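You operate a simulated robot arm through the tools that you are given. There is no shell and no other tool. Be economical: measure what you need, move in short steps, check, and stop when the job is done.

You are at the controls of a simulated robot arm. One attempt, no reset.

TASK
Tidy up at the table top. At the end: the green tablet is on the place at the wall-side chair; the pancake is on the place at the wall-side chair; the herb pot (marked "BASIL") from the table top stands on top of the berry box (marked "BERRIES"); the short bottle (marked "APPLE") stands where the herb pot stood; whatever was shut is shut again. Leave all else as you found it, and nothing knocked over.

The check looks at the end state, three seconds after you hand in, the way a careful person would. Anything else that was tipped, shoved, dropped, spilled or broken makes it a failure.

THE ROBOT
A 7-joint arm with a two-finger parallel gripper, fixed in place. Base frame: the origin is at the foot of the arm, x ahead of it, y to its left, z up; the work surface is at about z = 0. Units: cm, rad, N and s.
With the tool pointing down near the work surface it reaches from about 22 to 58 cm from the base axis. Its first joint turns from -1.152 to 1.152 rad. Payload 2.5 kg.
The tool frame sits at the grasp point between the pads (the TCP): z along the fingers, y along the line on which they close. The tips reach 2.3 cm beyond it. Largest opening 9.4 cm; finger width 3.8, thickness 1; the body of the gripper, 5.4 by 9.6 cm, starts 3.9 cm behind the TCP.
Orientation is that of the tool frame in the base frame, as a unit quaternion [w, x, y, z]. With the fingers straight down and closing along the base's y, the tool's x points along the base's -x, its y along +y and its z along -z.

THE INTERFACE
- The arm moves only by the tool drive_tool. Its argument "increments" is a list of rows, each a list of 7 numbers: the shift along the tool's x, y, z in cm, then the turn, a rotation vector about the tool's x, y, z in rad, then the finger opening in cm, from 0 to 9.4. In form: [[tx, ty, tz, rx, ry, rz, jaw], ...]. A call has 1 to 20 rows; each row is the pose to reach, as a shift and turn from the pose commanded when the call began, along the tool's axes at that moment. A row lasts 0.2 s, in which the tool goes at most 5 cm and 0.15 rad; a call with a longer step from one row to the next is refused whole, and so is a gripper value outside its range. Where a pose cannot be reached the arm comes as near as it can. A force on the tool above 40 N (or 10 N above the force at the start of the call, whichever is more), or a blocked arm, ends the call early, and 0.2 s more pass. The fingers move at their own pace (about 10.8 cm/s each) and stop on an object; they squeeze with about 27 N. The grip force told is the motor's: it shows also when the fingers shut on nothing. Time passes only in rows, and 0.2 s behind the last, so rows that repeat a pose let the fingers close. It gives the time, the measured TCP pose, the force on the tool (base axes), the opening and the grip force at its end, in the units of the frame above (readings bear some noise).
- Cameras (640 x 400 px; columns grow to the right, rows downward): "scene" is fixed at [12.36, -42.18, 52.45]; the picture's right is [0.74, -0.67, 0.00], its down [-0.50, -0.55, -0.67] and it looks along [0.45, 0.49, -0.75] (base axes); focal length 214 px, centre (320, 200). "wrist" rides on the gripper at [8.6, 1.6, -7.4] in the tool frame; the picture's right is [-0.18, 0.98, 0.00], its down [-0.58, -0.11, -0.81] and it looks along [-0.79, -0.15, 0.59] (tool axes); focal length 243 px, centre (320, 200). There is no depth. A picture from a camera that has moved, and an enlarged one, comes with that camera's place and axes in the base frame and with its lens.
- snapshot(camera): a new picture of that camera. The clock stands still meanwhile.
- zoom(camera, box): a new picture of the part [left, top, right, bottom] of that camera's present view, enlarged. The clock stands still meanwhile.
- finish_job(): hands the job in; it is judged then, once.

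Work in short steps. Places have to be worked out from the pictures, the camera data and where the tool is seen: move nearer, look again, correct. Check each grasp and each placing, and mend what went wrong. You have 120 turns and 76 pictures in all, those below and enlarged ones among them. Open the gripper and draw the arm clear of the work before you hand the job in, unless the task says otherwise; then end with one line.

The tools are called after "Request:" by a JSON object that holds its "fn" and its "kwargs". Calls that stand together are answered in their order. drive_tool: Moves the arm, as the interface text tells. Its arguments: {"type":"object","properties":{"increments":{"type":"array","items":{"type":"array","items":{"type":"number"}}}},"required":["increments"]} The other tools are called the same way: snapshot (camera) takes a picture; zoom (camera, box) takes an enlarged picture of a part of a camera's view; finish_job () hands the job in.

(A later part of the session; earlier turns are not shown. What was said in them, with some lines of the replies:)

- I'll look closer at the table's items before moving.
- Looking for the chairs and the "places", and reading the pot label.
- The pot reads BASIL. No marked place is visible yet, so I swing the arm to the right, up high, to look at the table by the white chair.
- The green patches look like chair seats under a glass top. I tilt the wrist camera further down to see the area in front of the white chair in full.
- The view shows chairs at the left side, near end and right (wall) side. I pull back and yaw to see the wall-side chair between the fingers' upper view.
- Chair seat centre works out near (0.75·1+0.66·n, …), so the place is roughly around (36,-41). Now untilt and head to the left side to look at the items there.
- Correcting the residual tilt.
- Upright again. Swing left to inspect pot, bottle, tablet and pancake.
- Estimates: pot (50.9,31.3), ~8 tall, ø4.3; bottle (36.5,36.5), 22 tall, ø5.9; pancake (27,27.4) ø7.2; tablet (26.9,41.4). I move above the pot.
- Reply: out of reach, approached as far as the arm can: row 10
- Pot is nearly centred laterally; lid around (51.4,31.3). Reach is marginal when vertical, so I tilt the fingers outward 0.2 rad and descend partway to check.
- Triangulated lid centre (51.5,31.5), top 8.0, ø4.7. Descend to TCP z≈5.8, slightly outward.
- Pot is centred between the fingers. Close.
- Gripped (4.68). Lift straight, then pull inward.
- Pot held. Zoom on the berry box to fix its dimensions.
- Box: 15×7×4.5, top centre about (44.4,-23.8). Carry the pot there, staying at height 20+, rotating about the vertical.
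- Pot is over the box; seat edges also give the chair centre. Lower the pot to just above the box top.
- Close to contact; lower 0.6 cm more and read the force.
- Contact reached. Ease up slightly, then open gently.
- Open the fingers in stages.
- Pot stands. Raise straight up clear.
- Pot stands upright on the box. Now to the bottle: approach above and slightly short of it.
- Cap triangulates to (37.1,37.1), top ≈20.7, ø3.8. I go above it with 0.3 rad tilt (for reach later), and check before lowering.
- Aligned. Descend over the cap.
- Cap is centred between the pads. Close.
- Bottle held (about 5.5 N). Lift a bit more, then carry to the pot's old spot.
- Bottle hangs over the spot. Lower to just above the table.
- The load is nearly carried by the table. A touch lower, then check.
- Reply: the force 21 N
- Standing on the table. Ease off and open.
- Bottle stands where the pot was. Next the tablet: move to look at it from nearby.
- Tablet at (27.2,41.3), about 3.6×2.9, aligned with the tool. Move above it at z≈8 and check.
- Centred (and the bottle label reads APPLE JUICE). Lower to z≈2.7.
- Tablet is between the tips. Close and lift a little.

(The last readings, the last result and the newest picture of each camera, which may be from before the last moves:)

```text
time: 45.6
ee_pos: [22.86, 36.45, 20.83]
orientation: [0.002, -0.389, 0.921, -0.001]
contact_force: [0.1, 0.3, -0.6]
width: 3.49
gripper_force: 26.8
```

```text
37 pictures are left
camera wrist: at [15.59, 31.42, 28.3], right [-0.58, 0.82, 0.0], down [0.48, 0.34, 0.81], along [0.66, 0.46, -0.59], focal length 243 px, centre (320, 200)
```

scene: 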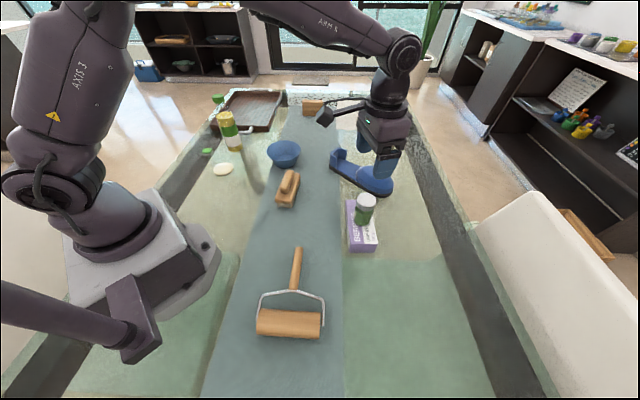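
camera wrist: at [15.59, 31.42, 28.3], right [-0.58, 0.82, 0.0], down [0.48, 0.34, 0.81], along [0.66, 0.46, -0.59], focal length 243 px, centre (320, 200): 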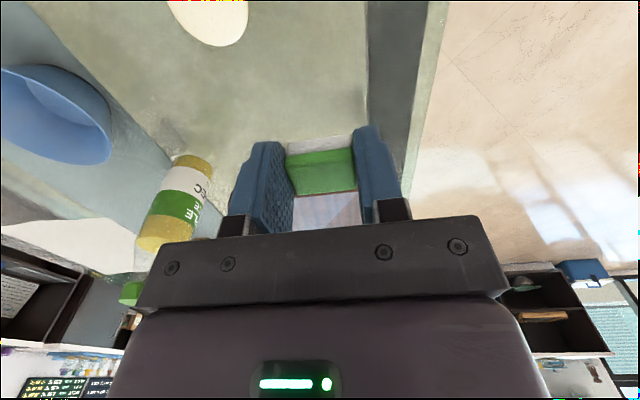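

Tablet held. Carry it toward the wall-side chair's place (target about (30.5,-47)), in two legs.

Request:
{"fn": "drive_tool", "kwargs": {"increments": [[2.2, -2.7, 0, 0, 0, 0.067, 2.5], [4.5, -5.3, 0, 0, 0, 0.133, 2.5], [6.7, -8, 0, 0, 0, 0.2, 2.5], [9, -10.6, 0, 0, 0, 0.267, 2.5], [11.2, -13.3, 0, 0, 0, 0.333, 2.5], [13.4, -15.9, 0, 0, 0, 0.4, 2.5], [15.7, -18.6, 0, 0, 0, 0.467, 2.5], [17.9, -21.3, 0, 0, 0, 0.533, 2.5], [20.2, -23.9, 0, 0, 0, 0.6, 2.5], [22.4, -26.6, 0, 0, 0, 0.667, 2.5], [24.7, -29.2, 0, 0, 0, 0.733, 2.5], [26.9, -31.9, 0, 0, 0, 0.8, 2.5]]}}

```text
time: 48.2
ee_pos: [26.73, -5.01, 20.56]
orientation: [0.001, 0.001, 1.0, 0.0]
contact_force: [0.8, 0.4, 0.7]
width: 3.51
gripper_force: 27.3
```

Second leg.

Request:
{"fn": "drive_tool", "kwargs": {"increments": [[-0.3, -3.5, 0, 0, 0, 0.065, 2.5], [-0.6, -7, 0, 0, 0, 0.13, 2.5], [-0.9, -10.5, 0, 0, 0, 0.196, 2.5], [-1.3, -14, 0, 0, 0, 0.262, 2.5], [-1.6, -17.5, 0, 0, 0, 0.327, 2.5], [-1.9, -21, 0, 0, 0, 0.393, 2.5], [-2.2, -24.5, 0, 0, 0, 0.458, 2.5], [-2.5, -28, 1, 0, 0, 0.523, 2.5], [-2.9, -31.6, 2, 0, 0, 0.59, 2.5], [-3.2, -35.1, 3, 0, 0, 0.655, 2.5], [-3.5, -38.6, 5, 0, 0, 0.72, 2.5], [-3.8, -42.1, 6.5, 0, 0, 0.785, 2.5]]}}

Request:
{"fn": "snapshot", "kwargs": {"camera": "wrist"}}

Request:
{"fn": "snapshot", "kwargs": {"camera": "scene"}}

```text
time: 50.8
ee_pos: [30.46, -47.1, 14.61]
orientation: [0.002, 0.383, 0.924, 0.001]
contact_force: [0.0, -0.2, -0.5]
width: 3.49
gripper_force: 26.5
```

```text
36 pictures are left
camera wrist: at [25.74, -39.91, 21.96], right [0.83, 0.56, 0.0], down [0.33, -0.49, 0.81], along [0.46, -0.67, -0.59], focal length 243 px, centre (320, 200)
```

wrist: 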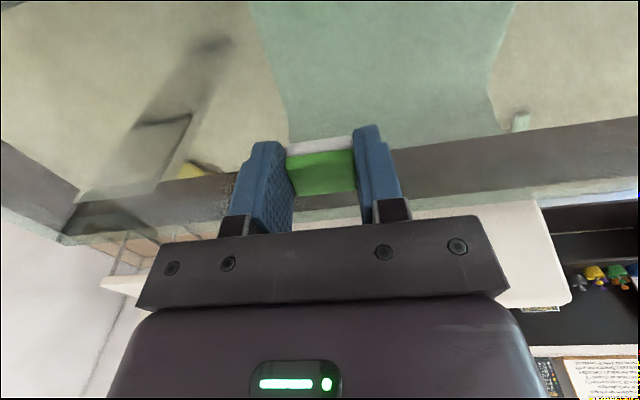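

```text
35 pictures are left
```

scene: 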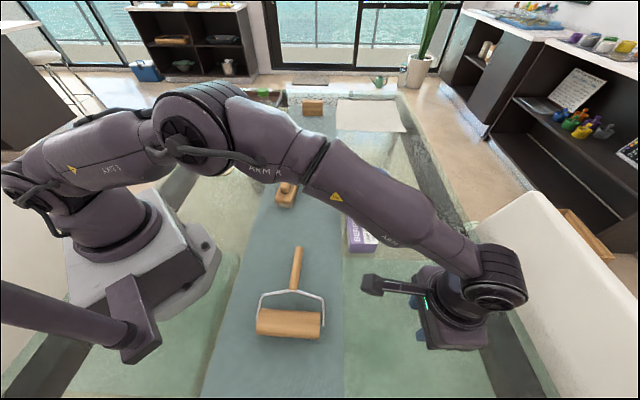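

The seat edges through the glass put the chair centre at u≈-2.5 along the table; I shift 3 cm along and lower the tablet.

Request:
{"fn": "drive_tool", "kwargs": {"increments": [[0, 1.5, 2, 0, 0, 0, 2.5], [0, 3, 4.5, 0, 0, 0, 2.5], [0, 3, 7.5, 0, 0, 0, 2.5], [0, 3, 10, 0, 0, 0, 2.5], [0, 3, 11.2, 0, 0, 0, 2.5], [0, 3, 11.5, 0, 0, 0, 2.5], [0, 3, 11.5, 0, 0, 0, 2.5]]}}

Request:
{"fn": "zoom", "kwargs": {"camera": "scene", "box": [340, 240, 500, 340]}}

```text
time: 52.4
ee_pos: [32.8, -44.75, 2.74]
orientation: [0.002, 0.383, 0.924, 0.0]
contact_force: [-0.6, 1.5, 2.1]
width: 3.49
gripper_force: 26.6
```

```text
4.00 times, centred on (420, 290) of scene
camera zoom: at [12.36, -42.18, 52.45], right [0.74, -0.67, 0.0], down [-0.5, -0.55, -0.67], along [0.45, 0.49, -0.75], focal length 858 px, centre (-80, -160)
```

zoom: 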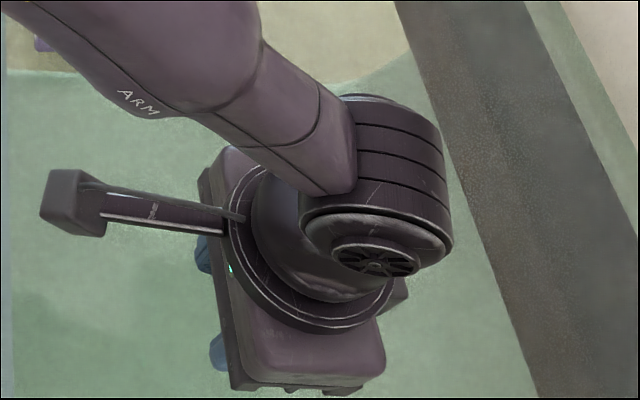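

Tablet is on the surface (z matches the pick height). Open gently and rise.

Request:
{"fn": "drive_tool", "kwargs": {"increments": [[0, 0, 0, 0, 0, 0, 3.6], [0, 0, 0, 0, 0, 0, 4.2], [0, 0, 0, 0, 0, 0, 5.5], [0, 0, 0, 0, 0, 0, 7]]}}

Request:
{"fn": "drive_tool", "kwargs": {"increments": [[0, 0, -2, 0, 0, 0, 7], [0, 0, -5, 0, 0, 0, 7], [2, 0, -9, 0, 0, 0, 7], [5, 0, -13, 0, 0, 0, 7], [8, 0, -17, 0, 0, 0, 7]]}}

Request:
{"fn": "snapshot", "kwargs": {"camera": "wrist"}}

```text
time: 53.4
ee_pos: [32.98, -44.72, 2.76]
orientation: [0.001, 0.383, 0.924, 0.0]
contact_force: [-0.4, -0.6, 0.0]
width: 7.0
gripper_force: 0.0
```

```text
time: 54.6
ee_pos: [27.0, -38.99, 19.64]
orientation: [0.002, 0.382, 0.924, 0.001]
contact_force: [0.3, 0.1, -0.8]
width: 7.01
gripper_force: 0.0
```

```text
33 pictures are left
camera wrist: at [22.09, -31.74, 27.11], right [0.83, 0.56, 0.0], down [0.33, -0.49, 0.81], along [0.46, -0.67, -0.59], focal length 243 px, centre (320, 200)
```

wrist: 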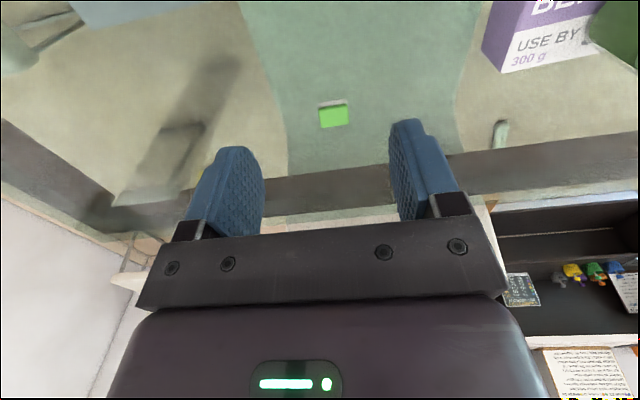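

Tablet placed. Return toward the pancake.

Request:
{"fn": "drive_tool", "kwargs": {"increments": [[2.3, 2.5, 0, 0, 0, -0.079, 9], [4.7, 4.9, 0, 0, 0, -0.157, 9], [7, 7.4, -0.5, 0, 0, -0.236, 9], [9.3, 9.9, -0.7, 0, 0, -0.314, 9], [11.7, 12.4, -1, 0, 0, -0.393, 9], [14, 14.8, -1.2, 0, 0, -0.471, 9], [16.3, 17.3, -1.4, 0, 0, -0.55, 9], [18.6, 19.8, -1.6, 0, 0, -0.628, 9], [21, 22.2, -1.8, 0, 0, -0.707, 9], [23.3, 24.7, -2, 0, 0, -0.785, 9]]}}

```text
time: 56.8
ee_pos: [27.82, -5.2, 21.8]
orientation: [0.001, 0.0, 1.0, 0.0]
contact_force: [0.1, 0.0, 0.3]
width: 9.0
gripper_force: 0.0
```

Request:
{"fn": "drive_tool", "kwargs": {"increments": [[0.7, 3.4, 0.2, 0, 0, -0.098, 9.4], [1.4, 6.8, 0.4, 0, 0, -0.196, 9.4], [2.2, 10.2, 0.7, 0, 0, -0.294, 9.4], [2.9, 13.6, 0.9, 0, 0, -0.393, 9.4], [3.6, 17, 1.1, 0, 0, -0.49, 9.4], [4.3, 20.4, 1.3, 0, 0, -0.589, 9.4], [5.1, 23.8, 1.6, 0, 0, -0.687, 9.4], [5.8, 27.2, 1.8, 0, 0, -0.785, 9.4]]}}

Request:
{"fn": "snapshot", "kwargs": {"camera": "wrist"}}

```text
time: 58.6
ee_pos: [22.65, 22.11, 19.79]
orientation: [0.001, -0.383, 0.924, 0.0]
contact_force: [-0.1, 0.4, 0.0]
width: 9.38
gripper_force: 0.1
```

```text
32 pictures are left
camera wrist: at [15.51, 17.12, 27.36], right [-0.57, 0.82, 0.0], down [0.49, 0.33, 0.81], along [0.67, 0.46, -0.59], focal length 243 px, centre (320, 200)
```

wrist: 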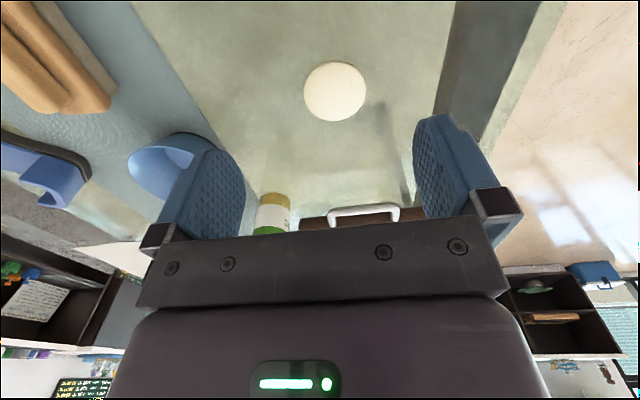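

Pancake centre (27.2,27.3), ø7.2. Move above at z≈7.

Request:
{"fn": "drive_tool", "kwargs": {"increments": [[-2.5, 0.2, 3, 0, 0, 0, 9.4], [-5, 0.35, 6, 0, 0, 0, 9.4], [-6.9, 0.46, 9.5, 0, 0, 0, 9.4], [-6.9, 0.46, 12.8, 0, 0, 0, 9.4], [-6.9, 0.46, 12.8, 0, 0, 0, 9.4]]}}

Request:
{"fn": "snapshot", "kwargs": {"camera": "wrist"}}

```text
time: 59.8
ee_pos: [27.07, 27.04, 6.86]
orientation: [0.001, -0.382, 0.924, 0.0]
contact_force: [-0.4, 0.1, 0.7]
width: 9.4
gripper_force: 0.0
```

```text
31 pictures are left
camera wrist: at [19.89, 22.07, 14.27], right [-0.56, 0.83, 0.0], down [0.49, 0.33, 0.81], along [0.67, 0.45, -0.59], focal length 243 px, centre (320, 200)
```

wrist: 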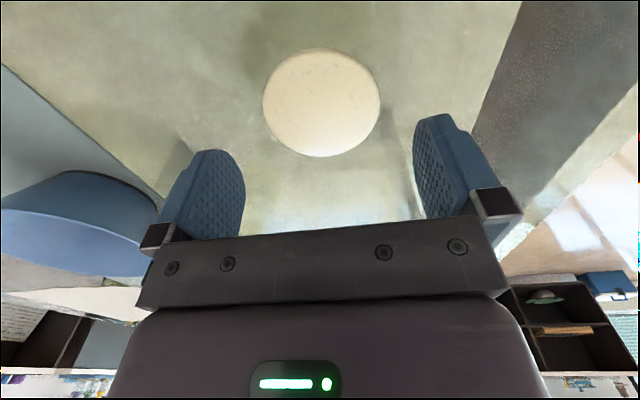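

Centred. Lower so the tips are just above the table.

Request:
{"fn": "drive_tool", "kwargs": {"increments": [[0, 0, 1.5, 0, 0, 0, 9.4], [0, 0, 3, 0, 0, 0, 9.4], [0, 0, 4, 0, 0, 0, 9.4], [0, 0, 4.3, 0, 0, 0, 9.4], [0, 0, 4.3, 0, 0, 0, 9.4]]}}

Request:
{"fn": "snapshot", "kwargs": {"camera": "wrist"}}

```text
time: 61.0
ee_pos: [27.04, 27.23, 2.76]
orientation: [0.001, -0.382, 0.924, -0.001]
contact_force: [-0.6, -0.2, 0.5]
width: 9.42
gripper_force: 0.1
```

```text
30 pictures are left
camera wrist: at [19.88, 22.2, 10.32], right [-0.56, 0.83, 0.0], down [0.49, 0.33, 0.81], along [0.67, 0.45, -0.59], focal length 243 px, centre (320, 200)
```

wrist: 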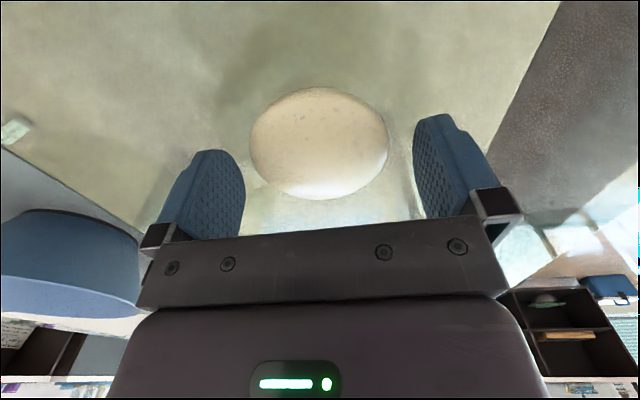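

Slightly inward by 0.3 and 0.2 lower, then close.

Request:
{"fn": "drive_tool", "kwargs": {"increments": [[0.3, 0, 0.2, 0, 0, 0, 9.4], [0.3, 0, 0.2, 0, 0, 0, 8.5], [0.3, 0, 0.2, 0, 0, 0, 7.5], [0.3, 0, 0.2, 0, 0, 0, 6.5], [0.3, 0, 0.2, 0, 0, 0, 6], [0.3, 0, 0.2, 0, 0, 0, 6]]}}

Request:
{"fn": "snapshot", "kwargs": {"camera": "wrist"}}

```text
time: 62.4
ee_pos: [26.87, 26.92, 2.59]
orientation: [0.002, -0.382, 0.924, 0.0]
contact_force: [0.5, 0.7, 0.2]
width: 6.99
gripper_force: 26.9
```

```text
29 pictures are left
camera wrist: at [19.6, 21.97, 10.1], right [-0.56, 0.83, 0.0], down [0.49, 0.33, 0.81], along [0.67, 0.45, -0.59], focal length 243 px, centre (320, 200)
```

wrist: 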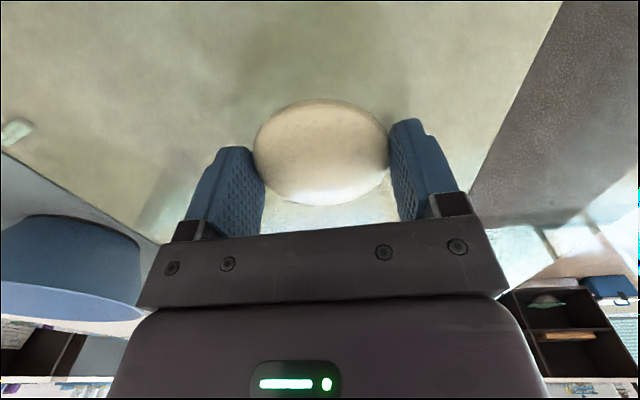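

Gripped at 7.0. Lift and check.

Request:
{"fn": "drive_tool", "kwargs": {"increments": [[0, 0, -1, 0, 0, 0, 6], [0, 0, -3, 0, 0, 0, 6], [0, 0, -7, 0, 0, 0, 6], [0, 0, -11, 0, 0, 0, 6], [0, 0, -15, 0, 0, 0, 6], [0, 0, -18, 0, 0, 0, 6]]}}

Request:
{"fn": "snapshot", "kwargs": {"camera": "wrist"}}

```text
time: 63.8
ee_pos: [26.5, 27.08, 20.88]
orientation: [0.001, -0.382, 0.924, -0.001]
contact_force: [0.6, -0.5, 0.1]
width: 6.99
gripper_force: 26.8
```

```text
28 pictures are left
camera wrist: at [19.41, 22.04, 28.3], right [-0.56, 0.83, 0.0], down [0.49, 0.33, 0.81], along [0.67, 0.45, -0.59], focal length 243 px, centre (320, 200)
```

wrist: 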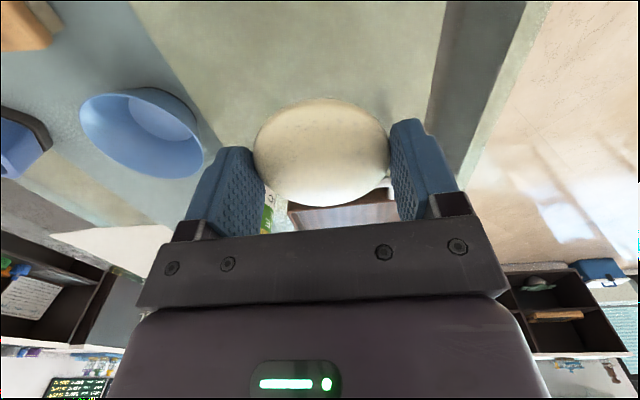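

Held. Leg 1 toward the place.

Request:
{"fn": "drive_tool", "kwargs": {"increments": [[2.4, -2.6, 0, 0, 0, 0.087, 6], [4.8, -5.2, 0, 0, 0, 0.174, 6], [7.2, -7.9, 0, 0, 0, 0.262, 6], [9.6, -10.5, 0, 0, 0, 0.349, 6], [12, -13.1, 0, 0, 0, 0.436, 6], [14.4, -15.7, 0, 0, 0, 0.523, 6], [16.8, -18.4, 0, 0, 0, 0.61, 6], [19.2, -21, 0, 0, 0, 0.698, 6], [21.6, -23.6, 0, 0, 0, 0.785, 6]]}}

```text
time: 65.8
ee_pos: [28.25, -5.35, 20.43]
orientation: [0.001, 0.0, 1.0, 0.0]
contact_force: [0.3, -0.3, -0.9]
width: 7.0
gripper_force: 26.9
```

Leg 2, staying at height 20.

Request:
{"fn": "drive_tool", "kwargs": {"increments": [[-1.1, -3.4, 0, 0, 0, 0.079, 6], [-2.3, -6.8, 0, 0, 0, 0.157, 6], [-3.4, -10.2, 0, 0, 0, 0.236, 6], [-4.6, -13.6, 0, 0, 0, 0.314, 6], [-5.7, -17, 0, 0, 0, 0.393, 6], [-6.9, -20.4, 0, 0, 0, 0.471, 6], [-8, -23.8, 0, 0, 0, 0.55, 6], [-9.2, -27.2, 0, 0, 0, 0.628, 6], [-10.3, -30.6, 0, 0, 0, 0.707, 6], [-11.5, -34, 0, 0, 0, 0.785, 6], [-11.5, -34, 0, 0, 0, 0.785, 6]]}}

Request:
{"fn": "snapshot", "kwargs": {"camera": "wrist"}}

Request:
{"fn": "snapshot", "kwargs": {"camera": "scene"}}

```text
time: 68.2
ee_pos: [39.73, -38.93, 20.99]
orientation: [0.001, 0.383, 0.924, 0.0]
contact_force: [0.0, -0.7, -1.2]
width: 7.01
gripper_force: 27.1
```

```text
27 pictures are left
camera wrist: at [34.82, -31.72, 28.4], right [0.83, 0.56, 0.0], down [0.33, -0.49, 0.81], along [0.46, -0.67, -0.59], focal length 243 px, centre (320, 200)
```

wrist: 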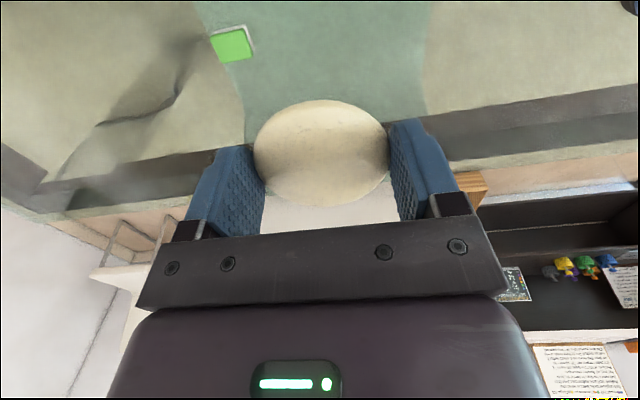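

```text
26 pictures are left
```

scene: 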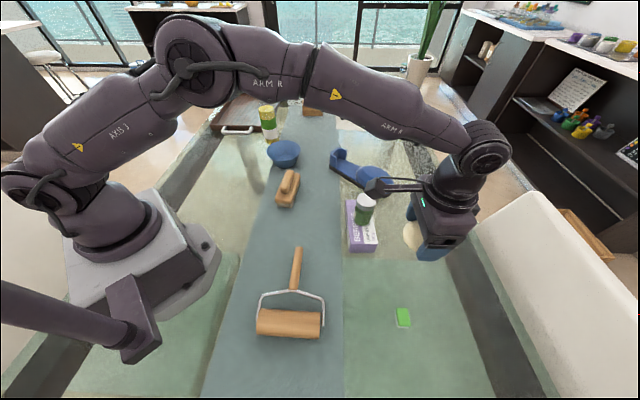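

Clear of pot and tablet. Lower the pancake to pick height.

Request:
{"fn": "drive_tool", "kwargs": {"increments": [[0, -0.4, 4, 0, 0, 0, 6], [0, -0.4, 8, 0, 0, 0, 6], [0, -0.4, 12, 0, 0, 0, 6], [0, -0.4, 15, 0, 0, 0, 6], [0, -0.4, 17, 0, 0, 0, 6], [0, -0.4, 17.8, 0, 0, 0, 6], [0, -0.4, 17.8, 0, 0, 0, 6]]}}

```text
time: 69.8
ee_pos: [39.4, -39.29, 2.82]
orientation: [0.001, 0.383, 0.924, 0.0]
contact_force: [-0.7, 0.4, -0.5]
width: 7.0
gripper_force: 26.8
```

Just above; lower 0.2 and release gently, opening only moderately.

Request:
{"fn": "drive_tool", "kwargs": {"increments": [[0, 0, 0.15, 0, 0, 0, 6], [0, 0, 0.2, 0, 0, 0, 6], [0, 0, 0.2, 0, 0, 0, 7.1], [0, 0, 0.2, 0, 0, 0, 7.6], [0, 0, 0.2, 0, 0, 0, 8.4]]}}

Request:
{"fn": "snapshot", "kwargs": {"camera": "wrist"}}

```text
time: 71.0
ee_pos: [39.46, -39.24, 2.63]
orientation: [0.001, 0.383, 0.924, 0.001]
contact_force: [0.0, -0.6, -0.3]
width: 8.41
gripper_force: 0.0
```

```text
25 pictures are left
camera wrist: at [34.62, -32.07, 10.09], right [0.83, 0.56, 0.0], down [0.33, -0.49, 0.81], along [0.46, -0.67, -0.59], focal length 243 px, centre (320, 200)
```

wrist: 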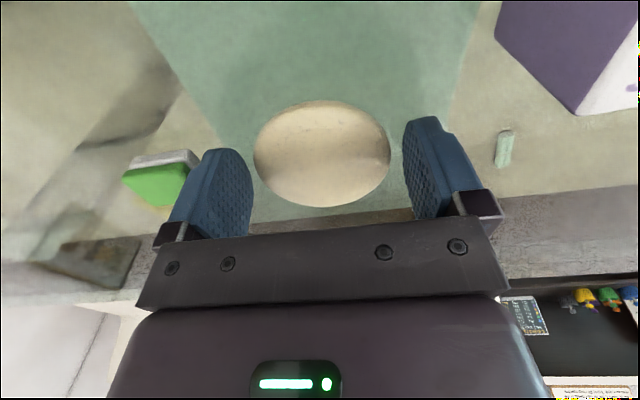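

Pancake released. Rise straight up and retreat.

Request:
{"fn": "drive_tool", "kwargs": {"increments": [[0, 0, -2, 0, 0, 0, 8.4], [0, 0, -5, 0, 0, 0, 8.4], [0, 0, -9, 0, 0, 0, 8.4], [0, 0, -13, 0, 0, 0, 8.4], [0, 0, -17, 0, 0, 0, 8.4], [3, 0, -20, 0, 0, 0, 8.4], [7, 0, -22, 0, 0, 0, 8.4], [11, 0, -24, 0, 0, 0, 8.4]]}}

Request:
{"fn": "drive_tool", "kwargs": {"increments": [[2.3, 2.5, 0, 0, 0, -0.079, 9], [4.7, 4.9, 0, 0, 0, -0.157, 9], [7, 7.4, 0, 0, 0, -0.236, 9], [9.3, 9.9, 0, 0, 0, -0.314, 9], [11.7, 12.4, 0, 0, 0, -0.393, 9], [11.7, 12.4, -4, 0, 0, -0.471, 9]]}}

Request:
{"fn": "snapshot", "kwargs": {"camera": "scene"}}

Request:
{"fn": "snapshot", "kwargs": {"camera": "wrist"}}

```text
time: 72.8
ee_pos: [31.83, -31.38, 26.78]
orientation: [0.002, 0.382, 0.924, 0.0]
contact_force: [0.0, 0.3, 0.1]
width: 8.41
gripper_force: 0.1
```

```text
time: 74.2
ee_pos: [31.96, -14.41, 30.46]
orientation: [0.002, 0.156, 0.988, 0.0]
contact_force: [0.4, -0.5, 0.8]
width: 8.99
gripper_force: 0.0
```

```text
24 pictures are left
```

scene: 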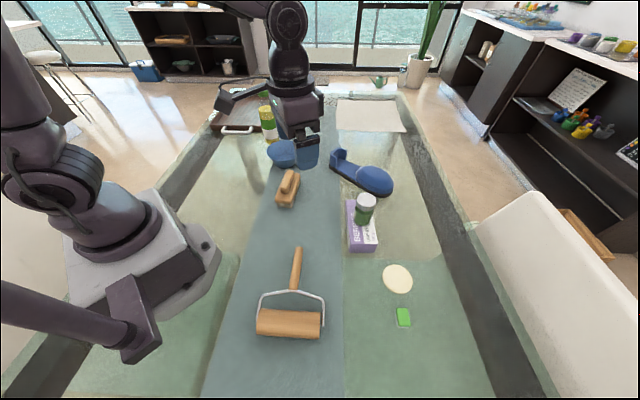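

```text
23 pictures are left
camera wrist: at [24.18, -10.2, 37.96], right [0.48, 0.88, 0.0], down [0.52, -0.28, 0.81], along [0.71, -0.39, -0.59], focal length 243 px, centre (320, 200)
```

wrist: 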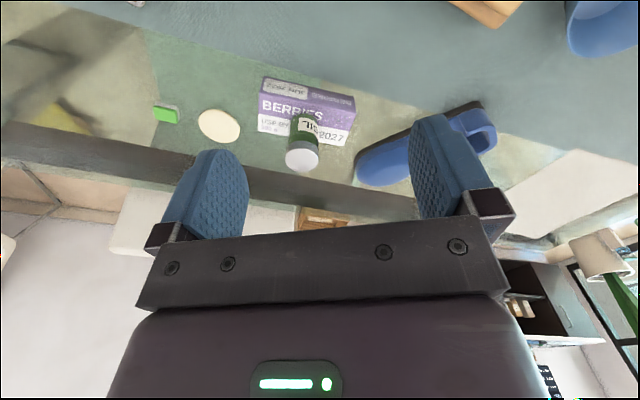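

Everything is placed. To be sure the white chair is the wall-side one, I look toward the near end of the table to see what lies behind the other chairs.

Request:
{"fn": "drive_tool", "kwargs": {"increments": [[0.5, 0, -1, 0, 0, 0.14, 9], [1, 0, -2, 0, 0, 0.28, 9], [1.5, 0, -3, 0, 0, 0.42, 9], [2, 0, -4, 0, 0, 0.56, 9], [2.5, 0, -5, 0, 0, 0.7, 9], [3, 0, -6, 0, 0, 0.84, 9], [3, 0, -7, 0, 0, 0.98, 9], [3, 0, -8, 0, 0, 1.12, 9], [3, 0, -8, 0, 0, 1.26, 9], [3, 0, -8, 0, 0, 1.4, 9]]}}

Request:
{"fn": "drive_tool", "kwargs": {"increments": [[0, 0, 0, 0, -0.1, 0, 9], [0, 0, 0, 0, -0.2, 0, 9], [0, 0, 0, 0, -0.3, 0, 9]]}}

Request:
{"fn": "snapshot", "kwargs": {"camera": "wrist"}}

```text
time: 76.4
ee_pos: [29.09, -13.54, 38.72]
orientation: [0.001, 0.757, 0.653, 0.001]
contact_force: [-0.4, -0.7, -0.4]
width: 8.98
gripper_force: 0.0
```

```text
time: 77.2
ee_pos: [29.1, -13.55, 38.84]
orientation: [0.1, 0.748, 0.647, -0.112]
contact_force: [0.0, -0.5, -0.3]
width: 9.02
gripper_force: 0.0
```

```text
22 pictures are left
camera wrist: at [32.32, -3.5, 43.34], right [0.95, -0.32, 0.06], down [-0.16, -0.3, 0.94], along [-0.28, -0.9, -0.33], focal length 243 px, centre (320, 200)
```

wrist: 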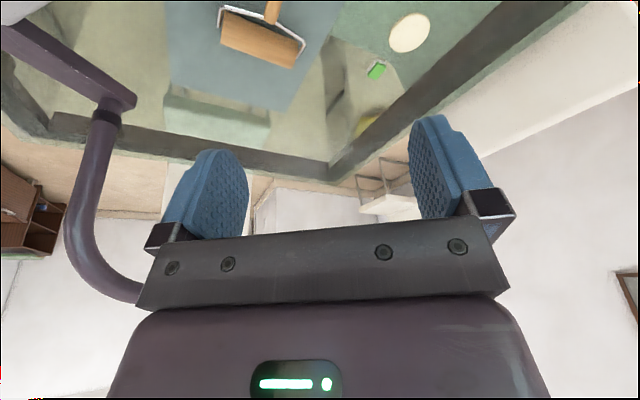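

The near-end seat is out of reach and the white chair backs onto the shelf wall, so the chosen place fits. One last scene check.

Request:
{"fn": "snapshot", "kwargs": {"camera": "scene"}}

Request:
{"fn": "zoom", "kwargs": {"camera": "scene", "box": [190, 60, 350, 160]}}

```text
21 pictures are left
```

scene: 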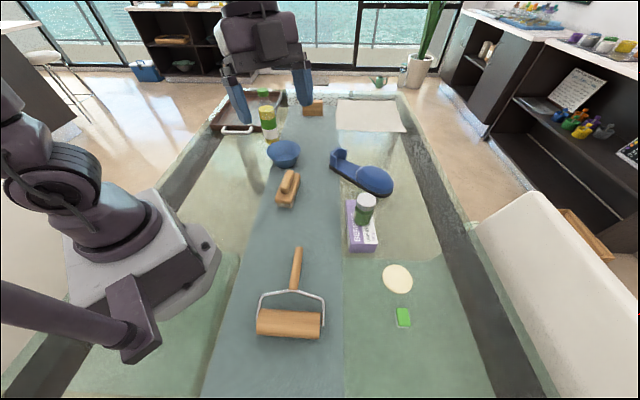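

```text
4.00 times, centred on (270, 110) of scene
camera zoom: at [12.36, -42.18, 52.45], right [0.74, -0.67, 0.0], down [-0.5, -0.55, -0.67], along [0.45, 0.49, -0.75], focal length 858 px, centre (520, 560)
```

zoom: 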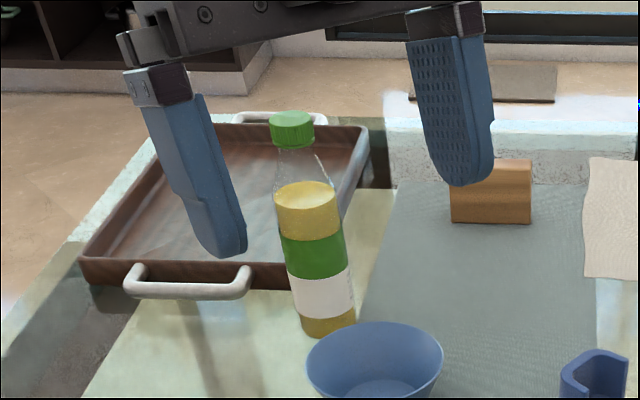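

All items stand as asked, the gripper is open and clear; handing in.

Request:
{"fn": "finish_job", "kwargs": {}}

```text
The job is handed in.
```

I handed the job in with the tablet and pancake at the wall-side chair's place, the BASIL pot on the berry box, and the APPLE bottle where the pot stood; nothing shut was opened, and I saw nothing else moved or knocked over. No place was marked, so I took "wall-side chair" to be the white chair backing onto the shelf wall and judged its place from the seat seen through the glass.
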